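You operate a simulated robot arm through the tools that you are given. There is no shell and no other tool.

You are at the controls of a simulated robot arm. One attempt, no reset.

## Task
Push the batten to its stop, run the slider up and lock it.
Fine: the batten in the gauge lane; the gauge lever frees and locks the red slider.

The check looks at the end state, three seconds after you hand in, the way a careful person would. Anything else that was tipped, shoved, dropped, spilled or broken makes it a failure.

## Robot
A 7-joint arm with a two-finger parallel gripper, fixed in place. Base frame: the origin is at the foot of the arm, x ahead of it, y to its left, z up; the work surface is at about z = 0.86. Lengths are in m, angles in degrees, forces in N, time in s.
With the tool pointing down near the work surface it reaches from about 0.48 to 0.92 m from the base axis. Its first joint turns from -115.0 to 115.0 degrees. Payload 3.91 kg.
The TCP is the grasp point between the finger pads, 0.03 m short of the fingertips. In the tool frame z runs along the fingers and y along their closing line. The gripper opens to 0.11 m. The fingers are 0.02 m wide and 0.01 m thick; the gripper's body (0.048 by 0.112 m) begins 0.055 m behind the TCP.
Orientation is that of the tool frame in the base frame, as a unit quaternion [w, x, y, z]. With the fingers straight down and closing along the base's y, the tool's x points along the base's -x, its y along +y and its z along -z.

## Interface
- The arm moves only by the tool send_rows. Its argument "targets" is a list of rows, each a list of 7 numbers: the shift along the base's x, y, z in m, then the turn, a rotation vector about the base's x, y, z in rad, then the gripper command, from -1 (fully open) to 1 (shut), values between in proportion. In form: [[tx, ty, tz, ax, ay, az, jaw], ...]. A call has 1 to 20 rows; each row is the pose to reach, as a shift and turn from the pose commanded when the call began. Rows are played at 5 a second. More than 0.05 m and 8.6 degrees between two rows, or a gripper value outside its range, and nothing of the call is played. Where a pose cannot be reached the arm comes as near as it can. A force on the tool above 90 N (or 10 N above the force at the start of the call, whichever is more), or a blocked arm, ends the call early, and 0.2 s more pass. The fingers move at their own pace (about 0.153 m/s each) and stop on an object; they squeeze with about 37 N. The grip force told is the motor's: it shows also when the fingers shut on nothing. Time passes only in rows, and 0.2 s behind the last, so rows that repeat a pose let the fingers close. The reply holds the time, the measured pose of the TCP, the force on the tool along the base axes, the opening and the grip force, in the units named above and with some noise, with the torque about the TCP (base axes, N m) and any sound that the robot's microphone picked up.
- Cameras (640 x 400 px; columns grow to the right, rows downward): "scene" is fixed at [0.217, -0.5009, 1.6027]; the picture's right is [0.85, -0.53, 0.00], its down [-0.35, -0.55, -0.76] and it looks along [0.40, 0.64, -0.65] (base axes); focal length 331 px, centre (320, 200). "wrist" rides on the gripper at [0.072, 0.017, -0.103] in the tool frame; the picture's right is [-0.23, 0.97, 0.00], its down [-0.76, -0.18, -0.62] and it looks along [-0.61, -0.14, 0.78] (tool axes); focal length 222 px, centre (320, 200).
- snapshot(camera): a new picture of that camera. It takes no simulated time.
- lift_body(by): slides the trunk up (or, below 0, down) by that many m; the arm rides with it, the base frame stays. It gives what a move gives, with no picture.
- locate(camera, pixels): for up to 12 pixels [column, row] of the newest picture of that camera ("zoom" is the newest enlarged one), the place [x, y, z] in the base frame of the surface seen there, good to about 0.002 m. It takes no simulated time.
- close_up(camera, box): a new picture of the part [left, top, right, bottom] of that camera's present view, enlarged. It takes no simulated time.
- close_job(): hands the job in; it is judged then, once.

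Open the gripper and draw the arm clear of the work before you hand the job in, unless the task says otherwise.

The tools are called after ">>>" as a command line: name --pt "numbers of a row" for each row, then --argument value for the rest, lists and objects as JSON in quotes. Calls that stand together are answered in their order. send_rows: Moves the arm, as the interface text tells. Its arguments: {"type":"object","properties":{"targets":{"type":"array","items":{"type":"array","items":{"type":"number"}}}},"required":["targets"]} The other tools are called the same way: lift_body (by) slides the trunk up or down; snapshot (camera) takes a picture; locate (camera, pixels) gives the place of the surface under pixels of a picture; close_up (camera, box) takes an enlarged picture of a part of a camera's view; close_job () hands the job in.

At the start:

```text
clock: 0.0
tcp_pos: [0.4691, 0.2334, 1.2362]
ee_rot: [0.0, 0.0, 1.0, 0.0]
force: [-0.2, 0.4, 0.4]
wrist_torque: [0.04, 0.0, -0.01]
grip_width: 0.1103
grip_force: 0.1
trunk travel left (down, up): [-0.725, 0.265]
```

scene: 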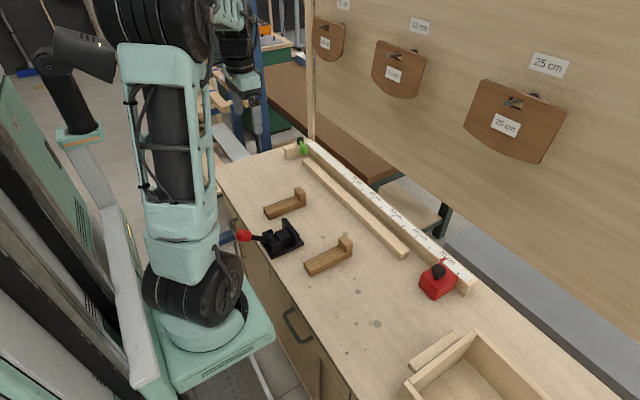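
wrist: 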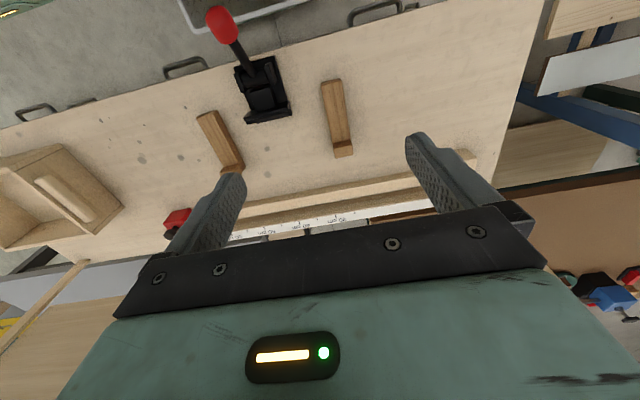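

The scene shows a gauge fence with a scale, a batten lying along it (from about (305,163) to (405,255)), a red slider at (437,280), a black lever with red knob at (243,236), and a green stop at (303,147). I'll look closer at each.

>>> close_up --camera "scene" --box '[210, 120, 370, 220]'

>>> close_up --camera "scene" --box '[360, 200, 520, 300]'

>>> close_up --camera "scene" --box '[220, 190, 380, 290]'

```text
4.00 times, centred on (290, 170) of scene
```

zoom: 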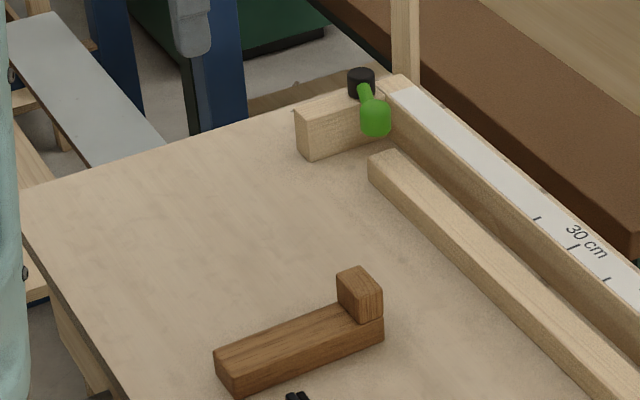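

```text
4.00 times, centred on (440, 250) of scene
```

zoom: 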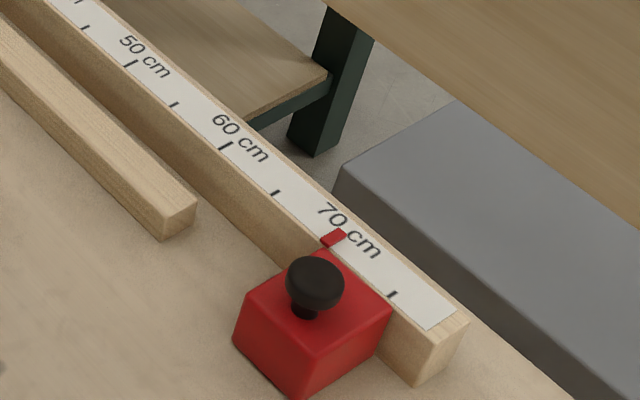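

```text
4.00 times, centred on (300, 240) of scene
```

zoom: 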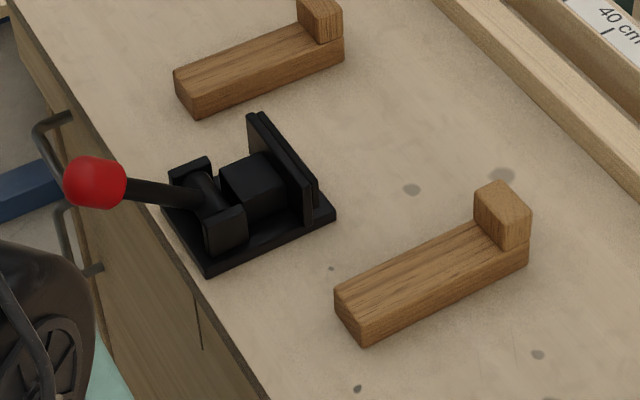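

Now I measure the geometry: pixels on batten, end block, fence, slider, green lever.

>>> locate --camera "scene" --pixels '[[304, 161], [309, 158], [401, 258], [408, 252], [356, 210], [288, 151], [302, 149], [308, 143], [300, 140], [303, 151], [467, 285], [350, 182]]'

>>> close_up --camera "scene" --box '[270, 130, 334, 170]'

```text
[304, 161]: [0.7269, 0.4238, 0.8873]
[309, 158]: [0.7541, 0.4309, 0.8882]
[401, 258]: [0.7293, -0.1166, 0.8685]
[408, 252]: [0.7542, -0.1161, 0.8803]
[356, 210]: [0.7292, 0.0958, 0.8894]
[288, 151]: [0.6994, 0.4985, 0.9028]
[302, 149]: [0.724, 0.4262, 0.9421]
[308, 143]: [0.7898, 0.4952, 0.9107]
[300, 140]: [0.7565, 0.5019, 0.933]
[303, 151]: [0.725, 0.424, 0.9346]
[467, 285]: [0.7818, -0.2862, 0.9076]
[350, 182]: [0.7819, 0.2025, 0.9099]
```

```text
10.00 times, centred on (302, 150) of scene
```

zoom: 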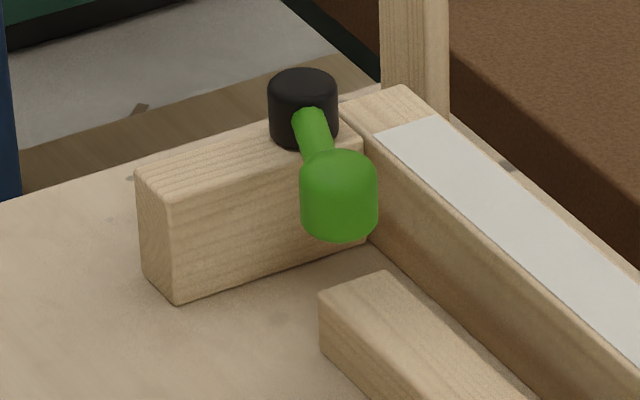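

>>> locate --camera "zoom" --pixels '[[303, 85], [303, 120], [310, 125], [320, 150], [340, 165], [340, 200], [340, 230], [170, 180], [360, 150], [250, 240], [175, 270], [345, 110]]'

>>> close_up --camera "scene" --box '[400, 240, 496, 300]'

```text
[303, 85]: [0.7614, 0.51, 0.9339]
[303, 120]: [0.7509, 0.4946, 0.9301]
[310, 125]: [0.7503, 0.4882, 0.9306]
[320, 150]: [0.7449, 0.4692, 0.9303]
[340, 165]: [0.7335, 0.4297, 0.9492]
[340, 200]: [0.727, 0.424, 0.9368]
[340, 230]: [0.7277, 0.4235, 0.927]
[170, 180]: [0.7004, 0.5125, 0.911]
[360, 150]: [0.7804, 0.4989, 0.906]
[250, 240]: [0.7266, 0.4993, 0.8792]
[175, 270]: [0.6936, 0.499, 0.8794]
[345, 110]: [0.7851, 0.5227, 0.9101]
```

```text
6.67 times, centred on (448, 270) of scene
```

zoom: 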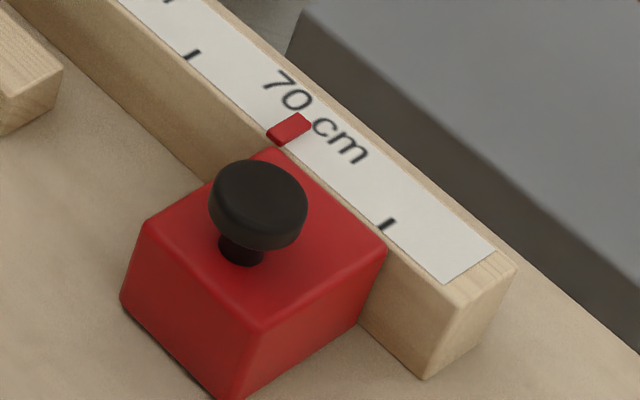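

>>> locate --camera "zoom" --pixels '[[258, 200], [243, 255], [150, 225], [262, 325], [380, 250], [275, 155], [125, 300], [230, 395], [290, 128], [200, 340], [425, 370], [300, 340]]'

>>> close_up --camera "wrist" --box '[120, 120, 480, 260]'

```text
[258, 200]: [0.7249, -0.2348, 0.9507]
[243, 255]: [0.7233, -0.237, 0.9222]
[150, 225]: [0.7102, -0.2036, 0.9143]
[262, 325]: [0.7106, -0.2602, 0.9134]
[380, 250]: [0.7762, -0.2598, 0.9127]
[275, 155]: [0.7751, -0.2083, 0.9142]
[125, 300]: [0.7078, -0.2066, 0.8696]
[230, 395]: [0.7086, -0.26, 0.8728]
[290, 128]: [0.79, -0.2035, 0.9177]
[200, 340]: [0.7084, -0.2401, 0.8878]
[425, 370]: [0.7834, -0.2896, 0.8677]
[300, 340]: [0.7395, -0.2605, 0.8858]
```

```text
1.78 times, centred on (300, 190) of wrist
```

zoom: 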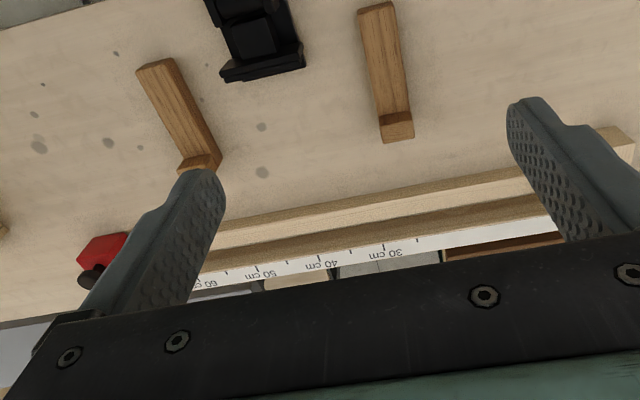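

The green lever sits on the gauge's end block (pivot about (0.757,0.505,0.933), knob about (0.733,0.43,0.94)); the batten spans y -0.116..0.43 and the stop face is at y≈0.499; the slider spans y -0.262..-0.205. I'll bring the wrist camera over the green lever for a better view, gripper shut.

>>> send_rows --pt "0.019 0.025 -0.0 0 0 0 1" --pt "0.038 0.05 -0.02 0 0 0 1" --pt "0.057 0.075 -0.045 0 0 0 1" --pt "0.076 0.1 -0.07 0 0 0 1" --pt "0.095 0.125 -0.095 0 0 0 1" --pt "0.114 0.15 -0.12 0 0 0 1" --pt "0.133 0.175 -0.145 0 0 0 1" --pt "0.151 0.197 -0.17 0 0 0 1" --pt "0.151 0.197 -0.17 0 0 0 1"

>>> snapshot --camera "wrist"

>>> snapshot --camera "scene"

```text
clock: 2.0
tcp_pos: [0.6195, 0.4301, 1.0659]
ee_rot: [0.0, 0.001, 1.0, -0.001]
force: [-0.8, 0.4, 0.9]
wrist_torque: [-0.02, -0.02, 0.01]
grip_width: 0.0
grip_force: 37.3
trunk travel left (down, up): [-0.725, 0.265]
```

```text
taken
```

wrist: 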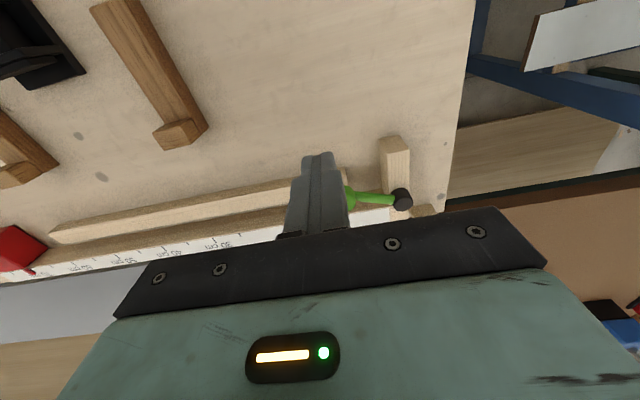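

```text
taken
```

scene: 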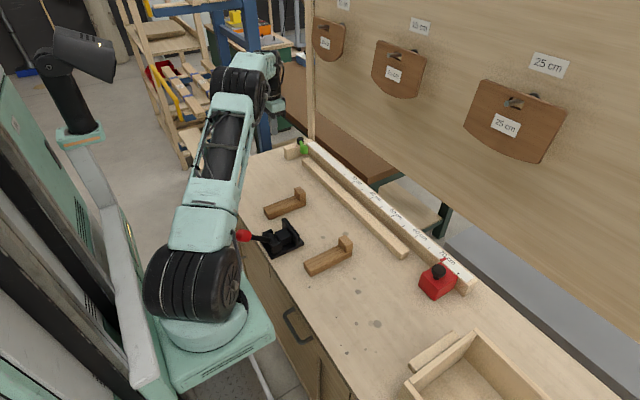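

The closed fingers hide the green knob at (350,195). I step aside by -0.07 m in y for a clear close-up.

>>> send_rows --pt "0 -0.035 0 0 0 0 1" --pt "0 -0.07 0 0 0 0 1" --pt "0 -0.07 0 0 0 0 1"

>>> close_up --camera "wrist" --box '[340, 110, 500, 210]'

```text
clock: 2.8
tcp_pos: [0.6208, 0.362, 1.0648]
ee_rot: [0.0, 0.0, 1.0, 0.0]
force: [-0.3, 1.0, -0.4]
wrist_torque: [0.01, -0.02, 0.02]
grip_width: 0.0
grip_force: 36.7
trunk travel left (down, up): [-0.725, 0.265]
```

```text
4.00 times, centred on (420, 160) of wrist
```

zoom: 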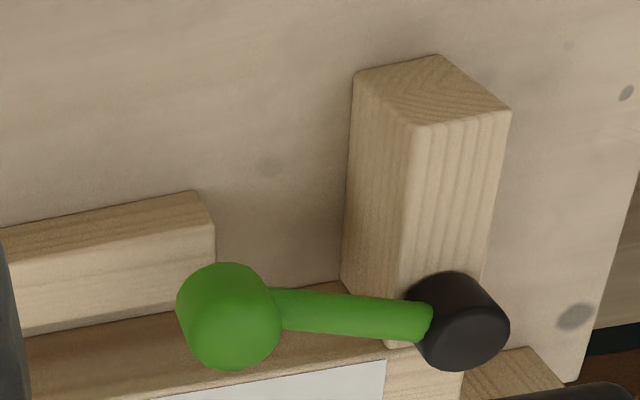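

>>> locate --camera "zoom" --pixels '[[455, 320], [480, 300], [440, 290], [490, 340], [415, 322], [350, 310], [290, 308], [230, 310], [185, 310], [250, 270], [240, 355], [215, 285]]'

```text
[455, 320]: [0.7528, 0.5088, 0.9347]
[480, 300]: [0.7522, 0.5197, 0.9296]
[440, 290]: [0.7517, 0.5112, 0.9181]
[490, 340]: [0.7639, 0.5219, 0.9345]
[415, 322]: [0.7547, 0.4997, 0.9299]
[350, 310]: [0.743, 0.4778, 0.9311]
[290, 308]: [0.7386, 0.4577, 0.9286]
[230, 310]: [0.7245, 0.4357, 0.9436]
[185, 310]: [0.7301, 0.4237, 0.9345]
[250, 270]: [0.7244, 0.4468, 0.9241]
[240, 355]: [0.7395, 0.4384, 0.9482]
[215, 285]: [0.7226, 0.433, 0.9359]
```

Lever is a horizontal-swing handle: pivot ≈(0.760,0.512), knob ≈(0.735,0.437,0.935). Now the batten first: I travel high to behind its near end (y≈-0.116), to TCP (0.742,-0.15), fingers shut.

>>> send_rows --pt "0.01 -0.04 0 0 0 0 1" --pt "0.02 -0.08 0 0 0 0 1" --pt "0.03 -0.12 0 0 0 0 1" --pt "0.04 -0.16 0 0 0 0 1" --pt "0.05 -0.2 0 0 0 0 1" --pt "0.06 -0.24 0 0 0 0 1" --pt "0.07 -0.28 0 0 0 0 1" --pt "0.08 -0.32 0 0 0 0 1" --pt "0.09 -0.36 0 0 0 0 1" --pt "0.1 -0.4 0 0 0 0 1" --pt "0.11 -0.44 0 0 0 0 1" --pt "0.122 -0.48 0 0 0 0 1" --pt "0.122 -0.511 0 0 0 0 1" --pt "0.122 -0.511 -0.03 0 0 0 1" --pt "0.122 -0.511 -0.06 0 0 0 1" --pt "0.122 -0.511 -0.09 0 0 0 1" --pt "0.122 -0.511 -0.12 0 0 0 1" --pt "0.122 -0.511 -0.12 0 0 0 1"

>>> snapshot --camera "scene"

>>> snapshot --camera "wrist"

```text
clock: 6.6
tcp_pos: [0.7423, -0.1503, 0.9472]
ee_rot: [0.001, 0.0, 1.0, 0.0]
force: [0.7, -0.3, 0.9]
wrist_torque: [0.0, 0.01, -0.01]
grip_width: 0.0
grip_force: 36.8
trunk travel left (down, up): [-0.725, 0.265]
```

```text
taken
```

scene: 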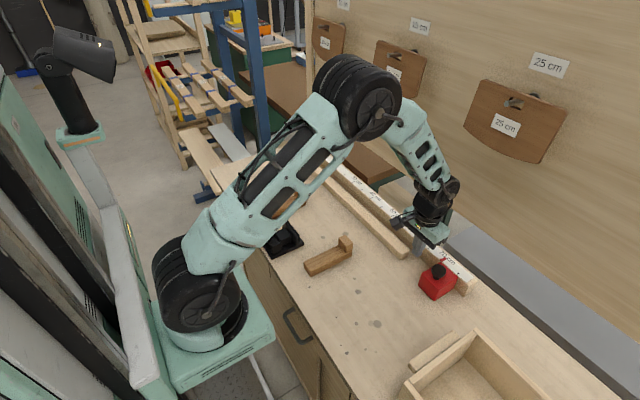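

```text
taken
```

wrist: 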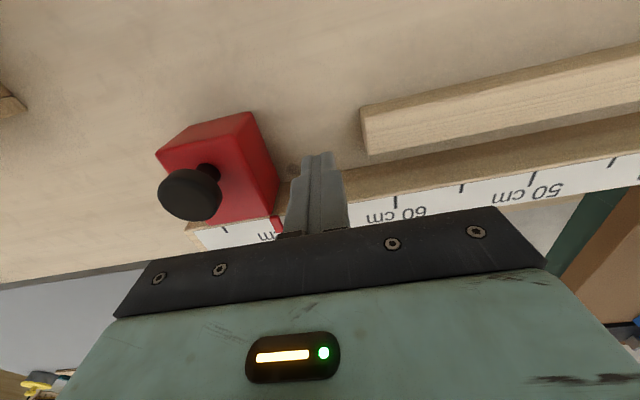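

The fingers are in line with the batten's end, clear of the slider. I lower to fingertip height ≈0.872 and push slowly toward +y.

>>> send_rows --pt "0 0 -0.025 0 0 0 1" --pt "0 0 -0.045 0 0 0 1" --pt "0 0.01 -0.045 0 0 0 1" --pt "0 0.02 -0.045 0 0 0 1" --pt "0 0.028 -0.045 0 0 0 1" --pt "0 0.036 -0.045 0 0 0 1" --pt "0 0.044 -0.045 0 0 0 1" --pt "0 0.05 -0.045 0 0 0 1" --pt "0 0.056 -0.045 0 0 0 1" --pt "0 0.062 -0.045 0 0 0 1" --pt "0 0.068 -0.045 0 0 0 1" --pt "0 0.074 -0.045 0 0 0 1" --pt "0 0.078 -0.045 0 0 0 1" --pt "0 0.078 -0.045 0 0 0 1"

>>> snapshot --camera "scene"

>>> snapshot --camera "wrist"

```text
clock: 9.6
tcp_pos: [0.7426, -0.0735, 0.902]
ee_rot: [0.0, 0.0, 1.0, -0.001]
force: [-0.2, -0.1, 0.6]
wrist_torque: [0.0, 0.03, -0.01]
grip_width: 0.0001
grip_force: 37.5
trunk travel left (down, up): [-0.725, 0.265]
```

```text
taken
```

scene: 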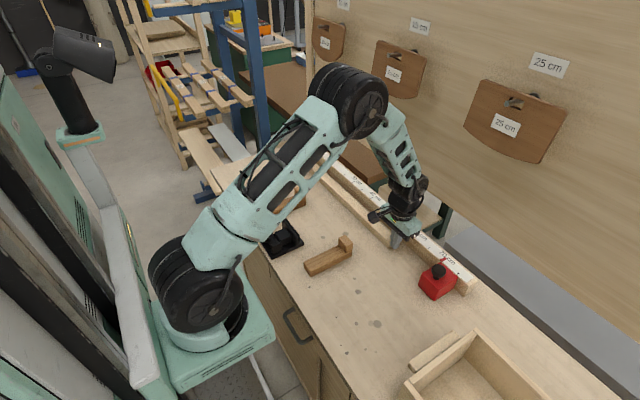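

```text
taken
```

wrist: 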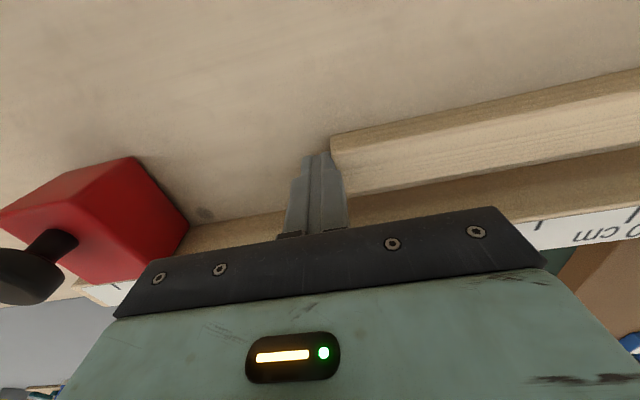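

The batten follows, still straight (end now ≈ y -0.063, stop expected near -0.047). I continue in small steps, checking force.

>>> send_rows --pt "0 0.003 0 0 0 0 1" --pt "0 0.006 0 0 0 0 1" --pt "0 0.009 0 0 0 0 1" --pt "0 0.012 0 0 0 0 1" --pt "0 0.014 0 0 0 0 1"

```text
clock: 10.8
tcp_pos: [0.7428, -0.0685, 0.9012]
ee_rot: [0.0, 0.005, 1.0, -0.003]
force: [-2.4, -44.0, 5.7]
wrist_torque: [-0.82, 0.06, 0.1]
grip_width: 0.0001
grip_force: 37.0
trunk travel left (down, up): [-0.725, 0.265]
```

Force rose to 44 N at TCP y=-0.0685, a little earlier than I figured. I back off slightly and look whether the batten's far end truly meets the block.

>>> send_rows --pt "0 -0.008 0 0 0 0 1" --pt "0 -0.016 0 0 0 0 1" --pt "0 -0.016 0 0 0 0 1"

>>> close_up --camera "scene" --box '[270, 130, 334, 170]'

>>> snapshot --camera "wrist"

```text
clock: 11.6
tcp_pos: [0.743, -0.074, 0.9017]
ee_rot: [-0.001, 0.0, 1.0, 0.001]
force: [0.3, -0.5, -0.1]
wrist_torque: [0.0, -0.01, 0.02]
grip_width: 0.0
grip_force: 36.5
trunk travel left (down, up): [-0.725, 0.265]
```

```text
10.00 times, centred on (302, 150) of scene
```

zoom: 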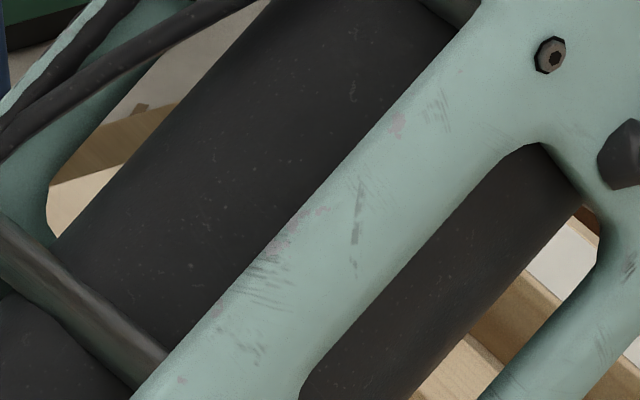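

```text
taken
```

wrist: 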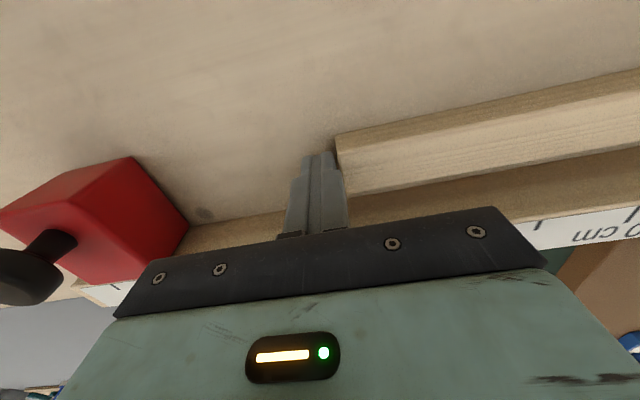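

The arm blocks the scene view, so I locate the batten's near end here in the wrist view, then rise.

>>> locate --camera "wrist" --pixels '[[342, 142], [345, 165], [350, 180], [360, 150]]'

>>> send_rows --pt "0 -0.015 0 0 0 0 1" --pt "0 -0.02 0.04 0 0 0 1" --pt "0 -0.01 0.08 0 0 0 1" --pt "-0.02 0.03 0.12 0 0 0 1" --pt "-0.04 0.07 0.14 0 0 0 1" --pt "-0.06 0.11 0.15 0 0 0 1" --pt "-0.08 0.15 0.15 0 0 0 1" --pt "-0.1 0.19 0.15 0 0 0 1" --pt "-0.12 0.23 0.15 0 0 0 1" --pt "-0.12 0.275 0.15 0 0 0 1" --pt "-0.12 0.32 0.15 0 0 0 1" --pt "-0.12 0.365 0.15 0 0 0 1" --pt "-0.12 0.41 0.15 0 0 0 1" --pt "-0.12 0.435 0.15 0 0 0 1" --pt "-0.12 0.435 0.15 0 0 0 1"

>>> snapshot --camera "wrist"

>>> close_up --camera "wrist" --box '[340, 110, 500, 210]'

>>> close_up --camera "scene" --box '[270, 130, 334, 170]'

```text
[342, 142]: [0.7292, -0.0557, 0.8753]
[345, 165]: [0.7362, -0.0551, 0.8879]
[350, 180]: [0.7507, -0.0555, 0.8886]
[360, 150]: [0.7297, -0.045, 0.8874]
```

```text
refused: row 4 steps farther than a row can; nothing moved
```

```text
taken
```

wrist: 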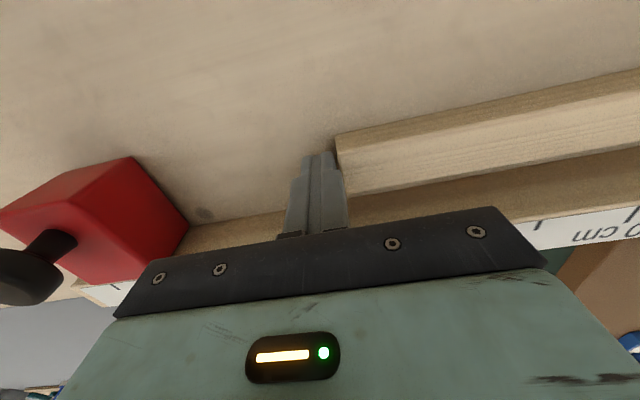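

```text
4.00 times, centred on (420, 160) of wrist
```

zoom: 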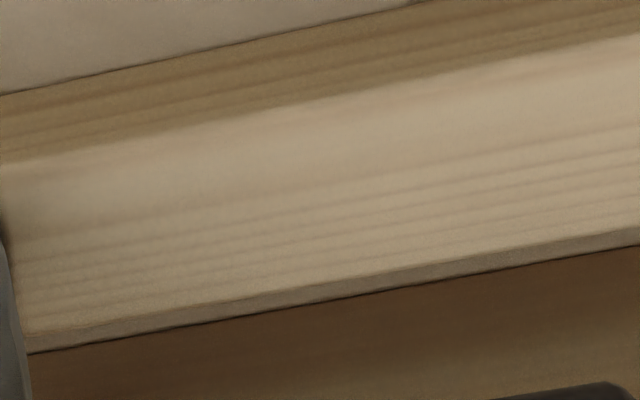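

```text
10.00 times, centred on (302, 150) of scene
```

zoom: 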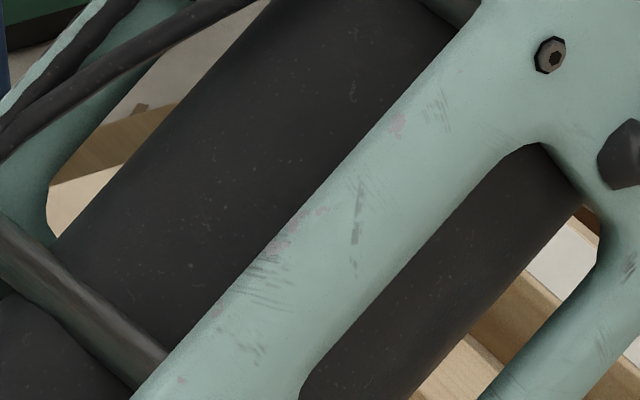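

That call was refused for step size; batten end is at y≈-0.0555. I resend with smaller steps.

>>> send_rows --pt "0 -0.015 0 0 0 0 1" --pt "0 -0.02 0.035 0 0 0 1" --pt "0 -0.01 0.07 0 0 0 1" --pt "-0.015 0.02 0.1 0 0 0 1" --pt "-0.03 0.05 0.13 0 0 0 1" --pt "-0.045 0.09 0.15 0 0 0 1" --pt "-0.06 0.13 0.16 0 0 0 1" --pt "-0.075 0.17 0.16 0 0 0 1" --pt "-0.09 0.21 0.16 0 0 0 1" --pt "-0.105 0.25 0.16 0 0 0 1" --pt "-0.12 0.29 0.16 0 0 0 1" --pt "-0.12 0.33 0.16 0 0 0 1" --pt "-0.12 0.37 0.16 0 0 0 1" --pt "-0.12 0.41 0.16 0 0 0 1" --pt "-0.12 0.435 0.16 0 0 0 1" --pt "-0.12 0.435 0.16 0 0 0 1"

>>> snapshot --camera "scene"

>>> close_up --camera "scene" --box '[270, 130, 334, 170]'

>>> close_up --camera "wrist" --box '[340, 110, 500, 210]'

```text
clock: 15.0
tcp_pos: [0.6218, 0.3611, 1.0624]
ee_rot: [0.001, 0.0, 1.0, 0.0]
force: [-0.5, 0.4, -0.8]
wrist_torque: [-0.01, 0.04, -0.04]
grip_width: 0.0003
grip_force: 37.2
trunk travel left (down, up): [-0.725, 0.265]
```

```text
taken
```

scene: 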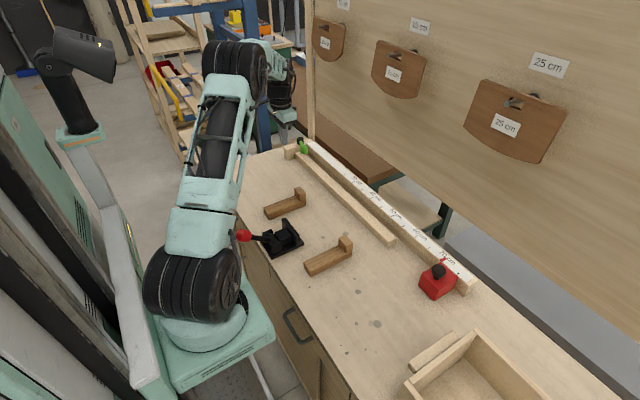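

```text
10.00 times, centred on (302, 150) of scene
```

zoom: 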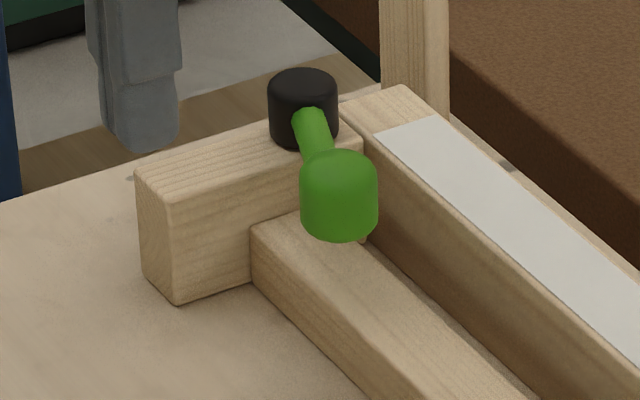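

```text
4.00 times, centred on (420, 160) of wrist
```

zoom: 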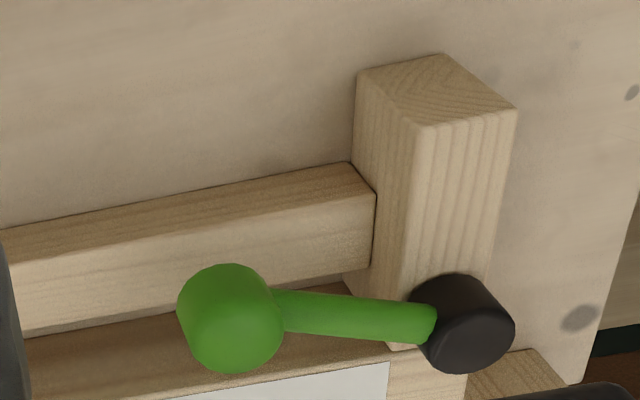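

The batten is square against the block. Before swinging the green lever I check the clearance behind it (the post at zoom (400,40) and the board).

>>> close_up --camera "scene" --box '[270, 80, 398, 160]'

>>> locate --camera "scene" --pixels '[[310, 130], [313, 100], [317, 136], [340, 110], [308, 60]]'

```text
5.00 times, centred on (334, 120) of scene
```

zoom: 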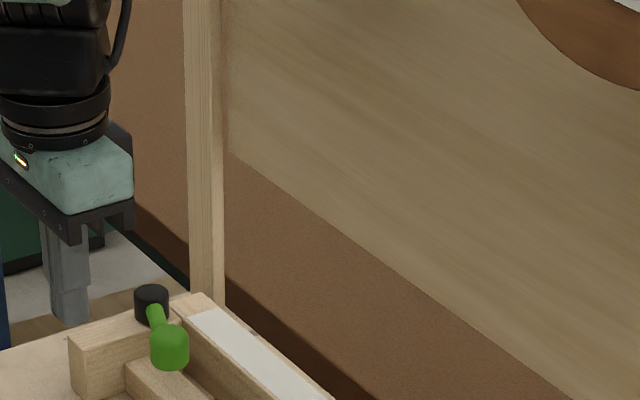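

```text
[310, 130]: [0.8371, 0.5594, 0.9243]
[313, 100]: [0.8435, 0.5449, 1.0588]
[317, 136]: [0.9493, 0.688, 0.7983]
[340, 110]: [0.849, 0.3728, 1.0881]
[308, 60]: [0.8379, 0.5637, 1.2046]
```

The board is at x≈0.85 and post at (0.84,0.56), so there's room at x≈0.772. I go to the +x side of the green knob, fingertips at z≈0.925 above the fence.

>>> send_rows --pt "0.035 0.016 0 0 0 0 1" --pt "0.07 0.032 0 0 0 0 1" --pt "0.105 0.05 0 0 0 0 1" --pt "0.14 0.07 0 0 0 0 1" --pt "0.152 0.074 0 0 0 0 1" --pt "0.152 0.074 -0.03 0 0 0 1" --pt "0.152 0.074 -0.06 0 0 0 1" --pt "0.152 0.074 -0.09 0 0 0 1" --pt "0.152 0.074 -0.107 0 0 0 1" --pt "0.152 0.074 -0.107 0 0 0 1"

>>> close_up --camera "wrist" --box '[240, 100, 400, 240]'

>>> close_up --camera "scene" --box '[270, 120, 350, 170]'

```text
clock: 17.2
tcp_pos: [0.7323, 0.3916, 0.9549]
ee_rot: [0.0, 0.0, 1.0, 0.001]
force: [-0.4, -0.2, 1.0]
wrist_torque: [-0.01, -0.05, 0.02]
grip_width: 0.0001
grip_force: 36.7
out of reach, approached as far as the arm can: row 3, 4, 5, 6, 7, 8, 9, 10
trunk travel left (down, up): [-0.725, 0.265]
```

```text
2.86 times, centred on (320, 170) of wrist
```

zoom: 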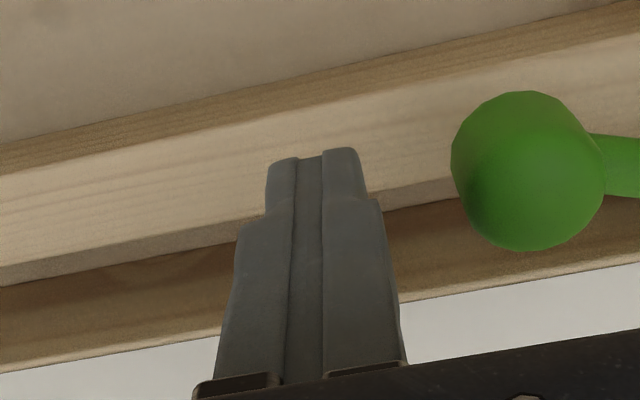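

```text
8.00 times, centred on (310, 145) of scene
```

zoom: 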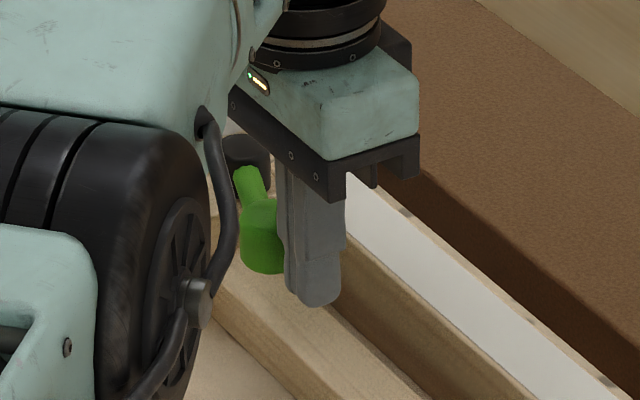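

The arm ran short of reach (stopped at r≈0.83, 0.045 m from the goal, nothing touched). I'll find the shoulder's height to see which way the trunk should slide to gain reach.

>>> snapshot --camera "scene"

>>> locate --camera "scene" --pixels '[[190, 290], [210, 230], [240, 130], [230, 70], [270, 80], [190, 330], [230, 210]]'

```text
taken
```

scene: 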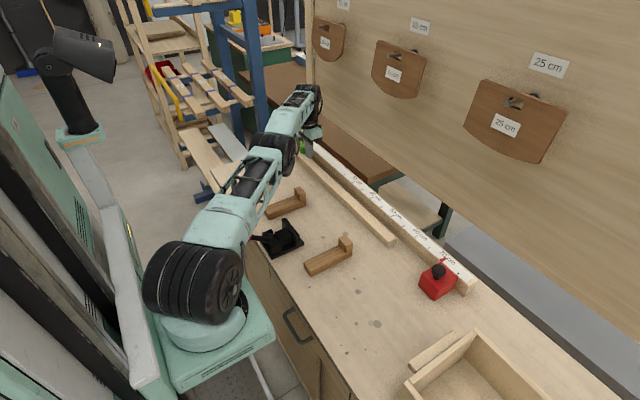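

```text
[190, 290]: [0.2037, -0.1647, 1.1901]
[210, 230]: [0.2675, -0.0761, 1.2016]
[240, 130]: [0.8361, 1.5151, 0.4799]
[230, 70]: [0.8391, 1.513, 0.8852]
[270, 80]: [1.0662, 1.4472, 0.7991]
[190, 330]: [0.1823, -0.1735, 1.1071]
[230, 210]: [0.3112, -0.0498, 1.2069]
```

>>> locate --camera "scene" --pixels '[[305, 95], [318, 105], [312, 125], [275, 145], [290, 135], [160, 270], [240, 285], [225, 265], [205, 330]]'

>>> close_up --camera "scene" --box '[130, 60, 338, 190]'

```text
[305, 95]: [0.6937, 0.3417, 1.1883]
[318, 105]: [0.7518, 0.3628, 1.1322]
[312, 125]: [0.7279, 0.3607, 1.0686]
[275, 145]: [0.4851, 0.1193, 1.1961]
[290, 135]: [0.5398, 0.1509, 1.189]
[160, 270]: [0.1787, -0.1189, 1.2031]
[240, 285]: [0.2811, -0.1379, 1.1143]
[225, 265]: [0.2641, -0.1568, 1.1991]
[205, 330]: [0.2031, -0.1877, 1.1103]
```

```text
3.08 times, centred on (234, 125) of scene
```

zoom: 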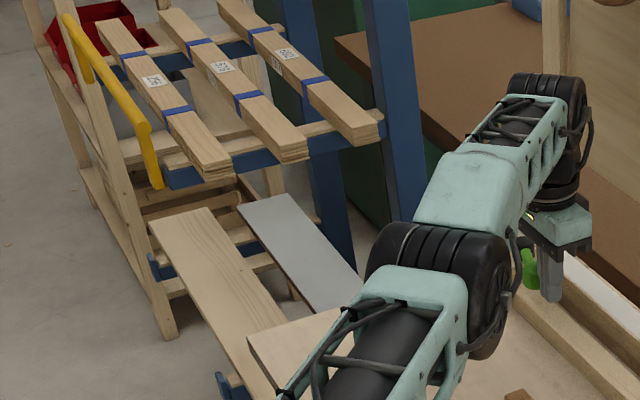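

The arm is stretched flat, so straight-down reach ends here; I'll tilt the tool outward instead, and straddle the knob with fingers closing along x. First back off, rise and yaw the tool 90° well clear of everything.

>>> send_rows --pt "-0.02 -0.02 0.03 0 0 0 1" --pt "-0.045 -0.045 0.05 0 0 0 1" --pt "-0.06 -0.07 0.08 0 0 0 1" --pt "-0.06 -0.09 0.1 0 0 0.1309 1" --pt "-0.06 -0.11 0.1 0 0 0.2618 1" --pt "-0.06 -0.11 0.1 0 0 0.3927 1" --pt "-0.06 -0.11 0.1 0 0 0.5236 1" --pt "-0.06 -0.11 0.1 0 0 0.6545 1" --pt "-0.06 -0.11 0.1 0 0 0.7854 1" --pt "-0.06 -0.11 0.1 0 0 0.9163 1" --pt "-0.06 -0.11 0.1 0 0 1.0472 1" --pt "-0.06 -0.11 0.1 0 0 1.1781 1" --pt "-0.06 -0.11 0.1 0 0 1.309 1" --pt "-0.06 -0.11 0.1 0 0 1.4399 1" --pt "-0.06 -0.11 0.1 0 0 1.5708 1" --pt "-0.06 -0.11 0.1 0 0 1.5708 1"

>>> snapshot --camera "scene"

>>> snapshot --camera "wrist"

```text
clock: 20.6
tcp_pos: [0.7511, 0.3501, 1.0739]
ee_rot: [0.0, 0.708, -0.706, 0.0]
force: [-0.2, 0.7, 0.3]
wrist_torque: [0.01, -0.01, 0.0]
grip_width: 0.0
grip_force: 37.2
out of reach, approached as far as the arm can: row 1, 2, 3, 4, 5, 6, 7, 8, 9, 10, 11, 12, 13, 14, 15, 16
trunk travel left (down, up): [-0.725, 0.265]
```

```text
taken
```

scene: 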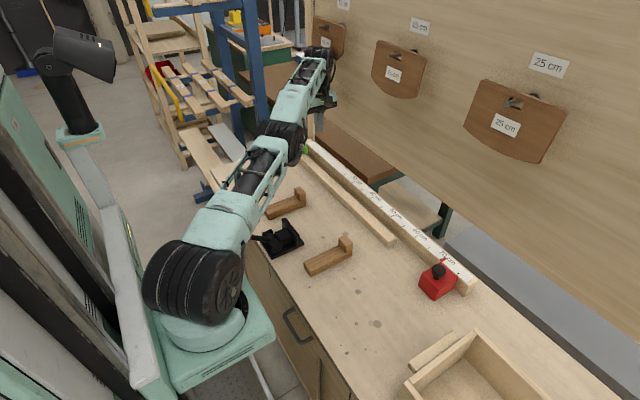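

```text
taken
```

wrist: 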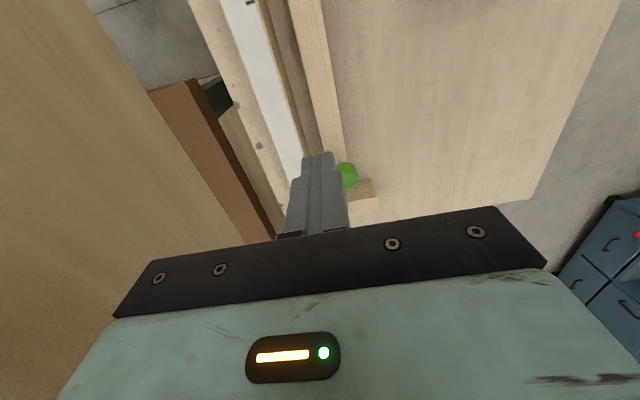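

The arm is stuck fully stretched (r≈0.83 in both poses). I pull straight back toward the base at this height, clear of everything, to bend the elbow again.

>>> send_rows --pt "-0.035 -0.02 0 0 0 0 1" --pt "-0.07 -0.04 0 0 0 0 1" --pt "-0.105 -0.06 0 0 0 0 1" --pt "-0.14 -0.08 0 0 0 0 1" --pt "-0.14 -0.08 0 0 0 0 1" --pt "-0.14 -0.08 0 0 0 0 1"

>>> snapshot --camera "scene"

```text
clock: 22.0
tcp_pos: [0.7224, 0.3732, 1.1014]
ee_rot: [-0.001, 0.708, -0.707, 0.0]
force: [0.2, 0.1, 0.1]
wrist_torque: [0.0, 0.0, -0.02]
grip_width: 0.0001
grip_force: 36.6
out of reach, approached as far as the arm can: row 1, 2, 3, 4, 5, 6
trunk travel left (down, up): [-0.725, 0.265]
```

```text
taken
```

scene: 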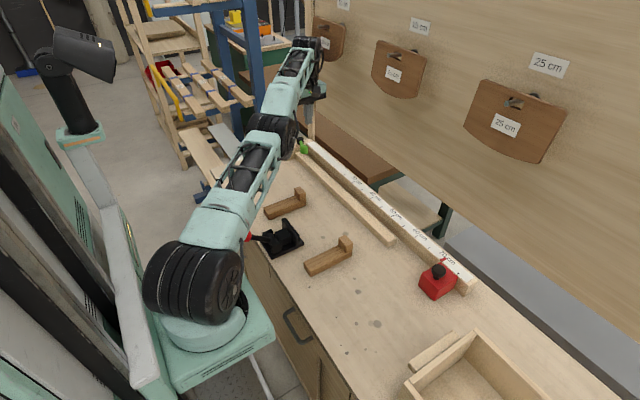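

The elbow is locked straight (moving up pushed it to its limit). I raise the trunk 0.12 m so I then can command the hand downward, which should bend the elbow the right way in free space.

>>> lift_body --by 0.12

>>> send_rows --pt "0 0 -0.02 0 0 0 1"

```text
clock: 23.5
tcp_pos: [0.722, 0.3736, 1.2218]
ee_rot: [0.0, -0.707, 0.707, 0.0]
force: [0.6, 1.3, 0.4]
wrist_torque: [0.0, -0.01, 0.01]
grip_width: 0.0001
grip_force: 36.9
trunk travel left (down, up): [-0.845, 0.145]
```

```text
clock: 23.9
tcp_pos: [0.7238, 0.3758, 1.2044]
ee_rot: [-0.002, 0.707, -0.707, 0.0]
force: [0.3, -0.7, 0.2]
wrist_torque: [-0.02, 0.0, 0.04]
grip_width: 0.0002
grip_force: 37.0
out of reach, approached as far as the arm can: row 1
trunk travel left (down, up): [-0.845, 0.145]
```

It followed downward by 0.018 m. I continue down with some pull-in toward the base.

>>> send_rows --pt "-0.01 -0.005 -0.03 0 0 0 1" --pt "-0.02 -0.01 -0.06 0 0 0 1" --pt "-0.03 -0.015 -0.09 0 0 0 1" --pt "-0.04 -0.02 -0.12 0 0 0 1" --pt "-0.05 -0.025 -0.12 0 0 0 1"

>>> snapshot --camera "scene"

```text
clock: 25.1
tcp_pos: [0.7236, 0.3961, 1.083]
ee_rot: [0.001, 0.707, -0.707, 0.0]
force: [-0.3, 0.6, 0.2]
wrist_torque: [0.0, -0.01, 0.01]
grip_width: 0.0001
grip_force: 37.2
out of reach, approached as far as the arm can: row 1, 2, 3, 4, 5
trunk travel left (down, up): [-0.845, 0.145]
```

```text
taken
```

scene: 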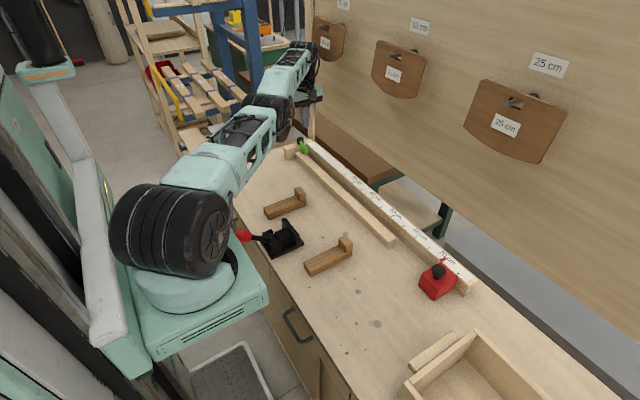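

Still locked straight (r≈0.825). I lift the trunk another 0.12 m and then push outward first (to take the elbow off its limit), then down, then in, all in free air.

>>> lift_body --by 0.12

>>> send_rows --pt "0.015 0.01 0 0 0 0 1" --pt "0.03 0.02 0 0 0 0 1" --pt "0.03 0.02 -0.03 0 0 0 1" --pt "0.03 0.02 -0.06 0 0 0 1" --pt "0.03 0.02 -0.09 0 0 0 1" --pt "0.01 0.0 -0.12 0 0 0 1" --pt "-0.02 -0.02 -0.14 0 0 0 1" --pt "-0.05 -0.04 -0.15 0 0 0 1" --pt "-0.08 -0.06 -0.15 0 0 0 1" --pt "-0.11 -0.08 -0.15 0 0 0 1" --pt "-0.11 -0.08 -0.15 0 0 0 1"

>>> snapshot --camera "scene"

```text
clock: 26.6
tcp_pos: [0.7238, 0.3959, 1.203]
ee_rot: [-0.001, -0.707, 0.708, 0.0]
force: [-0.6, 1.0, 0.3]
wrist_torque: [0.0, -0.01, 0.02]
grip_width: 0.0
grip_force: 37.0
trunk travel left (down, up): [-0.965, 0.025]
```

```text
clock: 29.0
tcp_pos: [0.6934, 0.4011, 1.0321]
ee_rot: [-0.002, -0.707, 0.708, 0.0]
force: [0.0, 0.2, 0.3]
wrist_torque: [-0.03, 0.0, -0.03]
grip_width: 0.0
grip_force: 36.9
out of reach, approached as far as the arm can: row 1, 2, 3, 4, 5, 6, 7, 8, 9, 10, 11
trunk travel left (down, up): [-0.965, 0.025]
```

```text
taken
```

scene: 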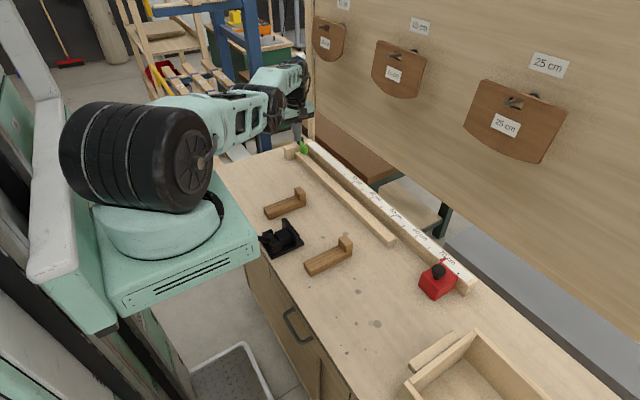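

Still locked, elbow sagging below the line. I'll swing toward +y, out past the bench end where space is free, with an over-reaching target so that the elbow straightens fully.

>>> send_rows --pt "-0.003 0.035 0.02 0 0 0 1" --pt "-0.006 0.07 0.04 0 0 0 1" --pt "-0.01 0.105 0.06 0 0 0 1" --pt "-0.015 0.14 0.08 0 0 0 1" --pt "-0.02 0.175 0.1 0 0 0 1" --pt "-0.025 0.21 0.1 0 0 0 1" --pt "-0.03 0.25 0.1 0 0 0 1" --pt "-0.03 0.28 0.1 0 0 0 1" --pt "-0.03 0.28 0.1 0 0 0 1" --pt "-0.03 0.28 0.1 0 0 0 1"

>>> snapshot --camera "scene"

```text
clock: 31.2
tcp_pos: [0.5828, 0.5063, 1.1505]
ee_rot: [0.001, 0.707, -0.707, 0.0]
force: [0.2, -0.3, 0.4]
wrist_torque: [0.0, -0.01, 0.0]
grip_width: 0.0
grip_force: 37.2
out of reach, approached as far as the arm can: row 1, 2, 3, 4, 5, 6, 7, 8, 9, 10
trunk travel left (down, up): [-0.965, 0.025]
```

```text
taken
```

scene: 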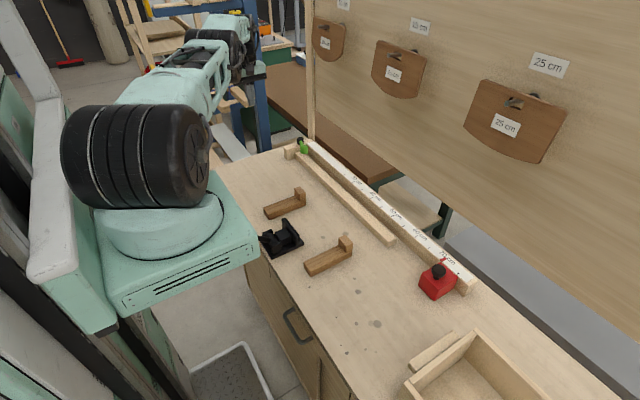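

Arm looks straight now. I reset the command with a tiny trunk slide, then go down with a bit of outward pull, then inward.

>>> lift_body --by -0.005

>>> send_rows --pt "0.02 0.03 0 0 0 0 1" --pt "0.02 0.03 -0.03 0 0 0 1" --pt "0.01 0.02 -0.06 0 0 0 1" --pt "0.0 0.0 -0.1 0 0 0 1" --pt "0.0 0.0 -0.14 0 0 0 1" --pt "0.0 0.0 -0.14 0 0 0 1"

>>> snapshot --camera "scene"

```text
clock: 31.7
tcp_pos: [0.5817, 0.5051, 1.1448]
ee_rot: [-0.002, -0.707, 0.707, 0.0]
force: [0.3, 0.4, -0.1]
wrist_torque: [-0.03, 0.0, -0.01]
grip_width: 0.0
grip_force: 37.0
trunk travel left (down, up): [-0.96, 0.03]
```

```text
clock: 33.1
tcp_pos: [0.5735, 0.4885, 1.0088]
ee_rot: [0.0, 0.707, -0.707, -0.001]
force: [-0.6, -0.4, 0.6]
wrist_torque: [-0.02, 0.01, -0.02]
grip_width: 0.0
grip_force: 37.4
out of reach, approached as far as the arm can: row 1, 2, 3, 4, 5, 6
trunk travel left (down, up): [-0.96, 0.03]
```

```text
taken
```

scene: 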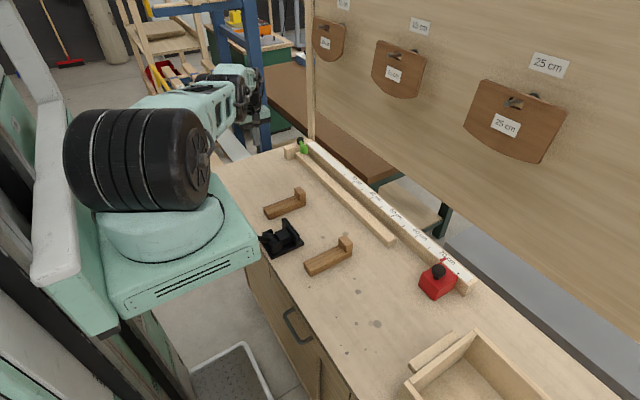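

Close to the requested pose (within 0.02). Now pull inward toward the base with slight descent.

>>> send_rows --pt "-0.01 -0.015 -0.02 0 0 0 1" --pt "-0.025 -0.03 -0.02 0 0 0 1" --pt "-0.04 -0.05 -0.02 0 0 0 1" --pt "-0.06 -0.075 -0.02 0 0 0 1" --pt "-0.08 -0.1 -0.02 0 0 0 1" --pt "-0.08 -0.1 -0.02 0 0 0 1"

>>> snapshot --camera "scene"

```text
clock: 34.5
tcp_pos: [0.492, 0.3881, 0.9907]
ee_rot: [0.001, 0.707, -0.707, -0.001]
force: [0.4, 0.0, 0.5]
wrist_torque: [0.01, 0.01, 0.02]
grip_width: 0.0
grip_force: 37.2
trunk travel left (down, up): [-0.96, 0.03]
```

```text
taken
```

scene: 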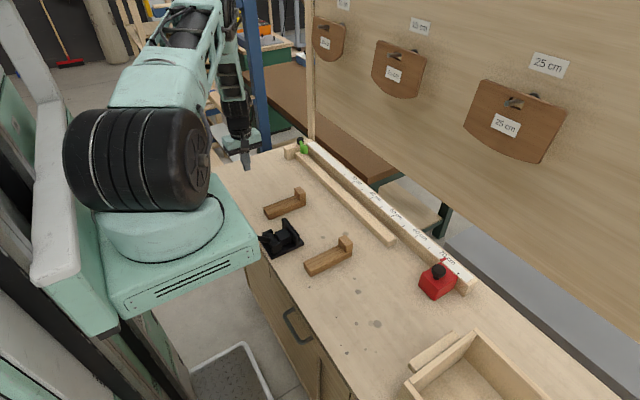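

The elbow is bent the right way again. Now I raise the hand 0.30 m, then slide the trunk back down by 0.235 m to the original height; from there I'll tilt the tool instead of stretching.

>>> send_rows --pt "0 0 0.04 0 0 0 1" --pt "0 0 0.08 0 0 0 1" --pt "0 0 0.12 0 0 0 1" --pt "0 0 0.16 0 0 0 1" --pt "0 0 0.2 0 0 0 1" --pt "0 0 0.24 0 0 0 1" --pt "0 0 0.28 0 0 0 1" --pt "0 0 0.3 0 0 0 1" --pt "0 0 0.3 0 0 0 1"

```text
clock: 36.5
tcp_pos: [0.4923, 0.3874, 1.2895]
ee_rot: [-0.001, -0.707, 0.707, 0.0]
force: [-0.6, 0.4, -0.7]
wrist_torque: [0.02, -0.02, 0.01]
grip_width: 0.0001
grip_force: 36.9
trunk travel left (down, up): [-0.96, 0.03]
```

The hand is at z=1.29; lowering the trunk 0.235 m brings it to about 1.055, clear of everything.

>>> lift_body --by -0.235

>>> snapshot --camera "scene"

```text
clock: 39.0
tcp_pos: [0.4925, 0.3866, 1.0534]
ee_rot: [0.001, 0.707, -0.707, 0.0]
force: [0.4, 0.0, -0.1]
wrist_torque: [0.02, 0.03, -0.04]
grip_width: 0.0003
grip_force: 37.7
trunk travel left (down, up): [-0.725, 0.265]
```

```text
taken
```

scene: 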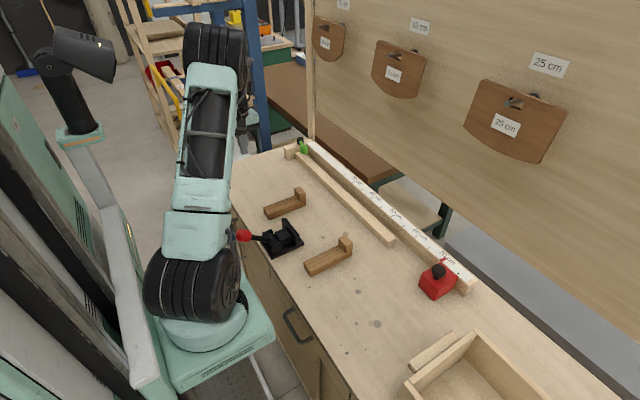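

Elbow high, all clear. I tilt the tool 40° so the fingers lean toward +y, and open the jaw to about 0.056 m, staying at this height.

>>> send_rows --pt "0.02 -0.01 0.01 0.1167 0 0 0.5" --pt "0.04 -0.02 0.02 0.2333 0 0 0" --pt "0.06 -0.03 0.02 0.35 0 0 -0.02" --pt "0.08 -0.04 0.02 0.4667 0 0 -0.02" --pt "0.1 -0.05 0.02 0.5833 0 0 -0.02" --pt "0.12 -0.06 0.02 0.7 0 0 -0.02" --pt "0.12 -0.06 0.02 0.7 0 0 -0.02"

>>> snapshot --camera "wrist"

>>> snapshot --camera "scene"

```text
clock: 40.6
tcp_pos: [0.6136, 0.3281, 1.0745]
ee_rot: [0.242, -0.664, 0.664, 0.243]
force: [0.1, -0.1, -0.1]
wrist_torque: [0.0, -0.05, 0.02]
grip_width: 0.0561
grip_force: 0.1
trunk travel left (down, up): [-0.725, 0.265]
```

```text
taken
```

wrist: 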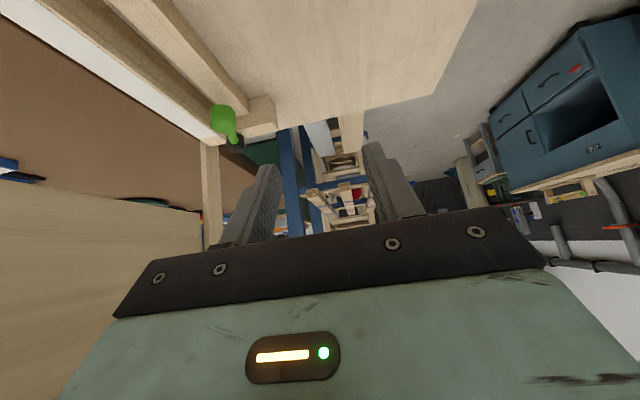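

```text
taken
```

scene: 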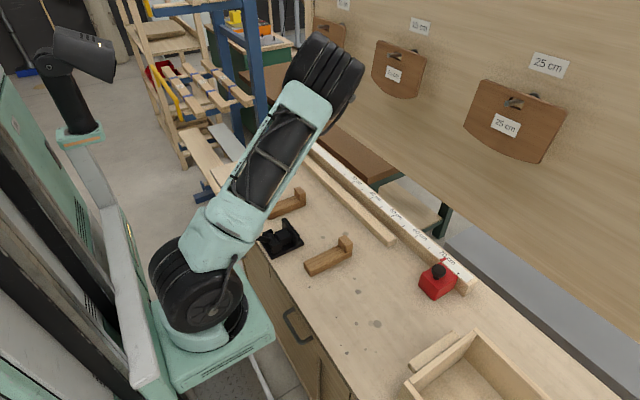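

Tilt is good and the lever is visible at (222,118). I move to a point 0.08 m back along the tool axis from the knob-straddling pose.

>>> send_rows --pt "0.03 0.01 0 0 0 0 -0.02" --pt "0.06 0.02 -0.01 0 0 0 -0.02" --pt "0.09 0.03 -0.03 0 0 0 -0.02" --pt "0.123 0.041 -0.05 0 0 0 -0.02" --pt "0.123 0.041 -0.058 0 0 0 -0.02" --pt "0.123 0.041 -0.058 0 0 0 -0.02"

>>> snapshot --camera "wrist"

>>> close_up --camera "scene" --box '[260, 90, 388, 170]'

```text
clock: 42.0
tcp_pos: [0.7364, 0.3693, 1.0137]
ee_rot: [-0.242, 0.665, -0.664, -0.244]
force: [-0.8, -0.5, 1.0]
wrist_torque: [0.02, 0.01, -0.02]
grip_width: 0.0559
grip_force: 0.2
trunk travel left (down, up): [-0.725, 0.265]
```

```text
taken
```

wrist: 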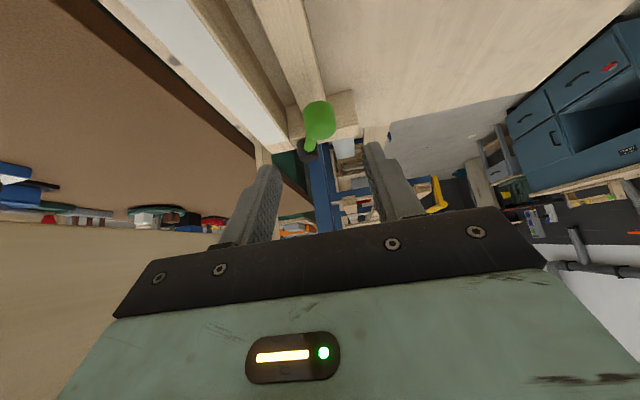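

```text
5.00 times, centred on (324, 130) of scene
```

zoom: 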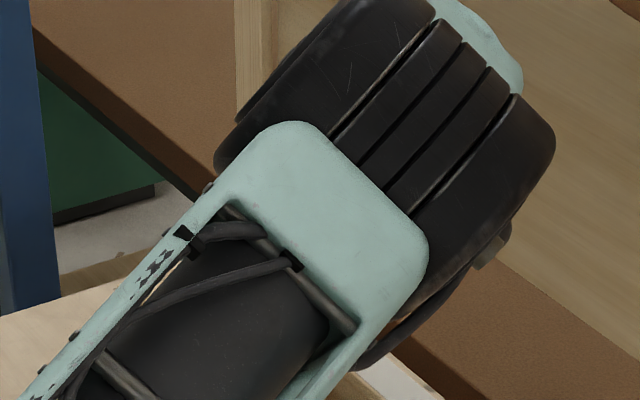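

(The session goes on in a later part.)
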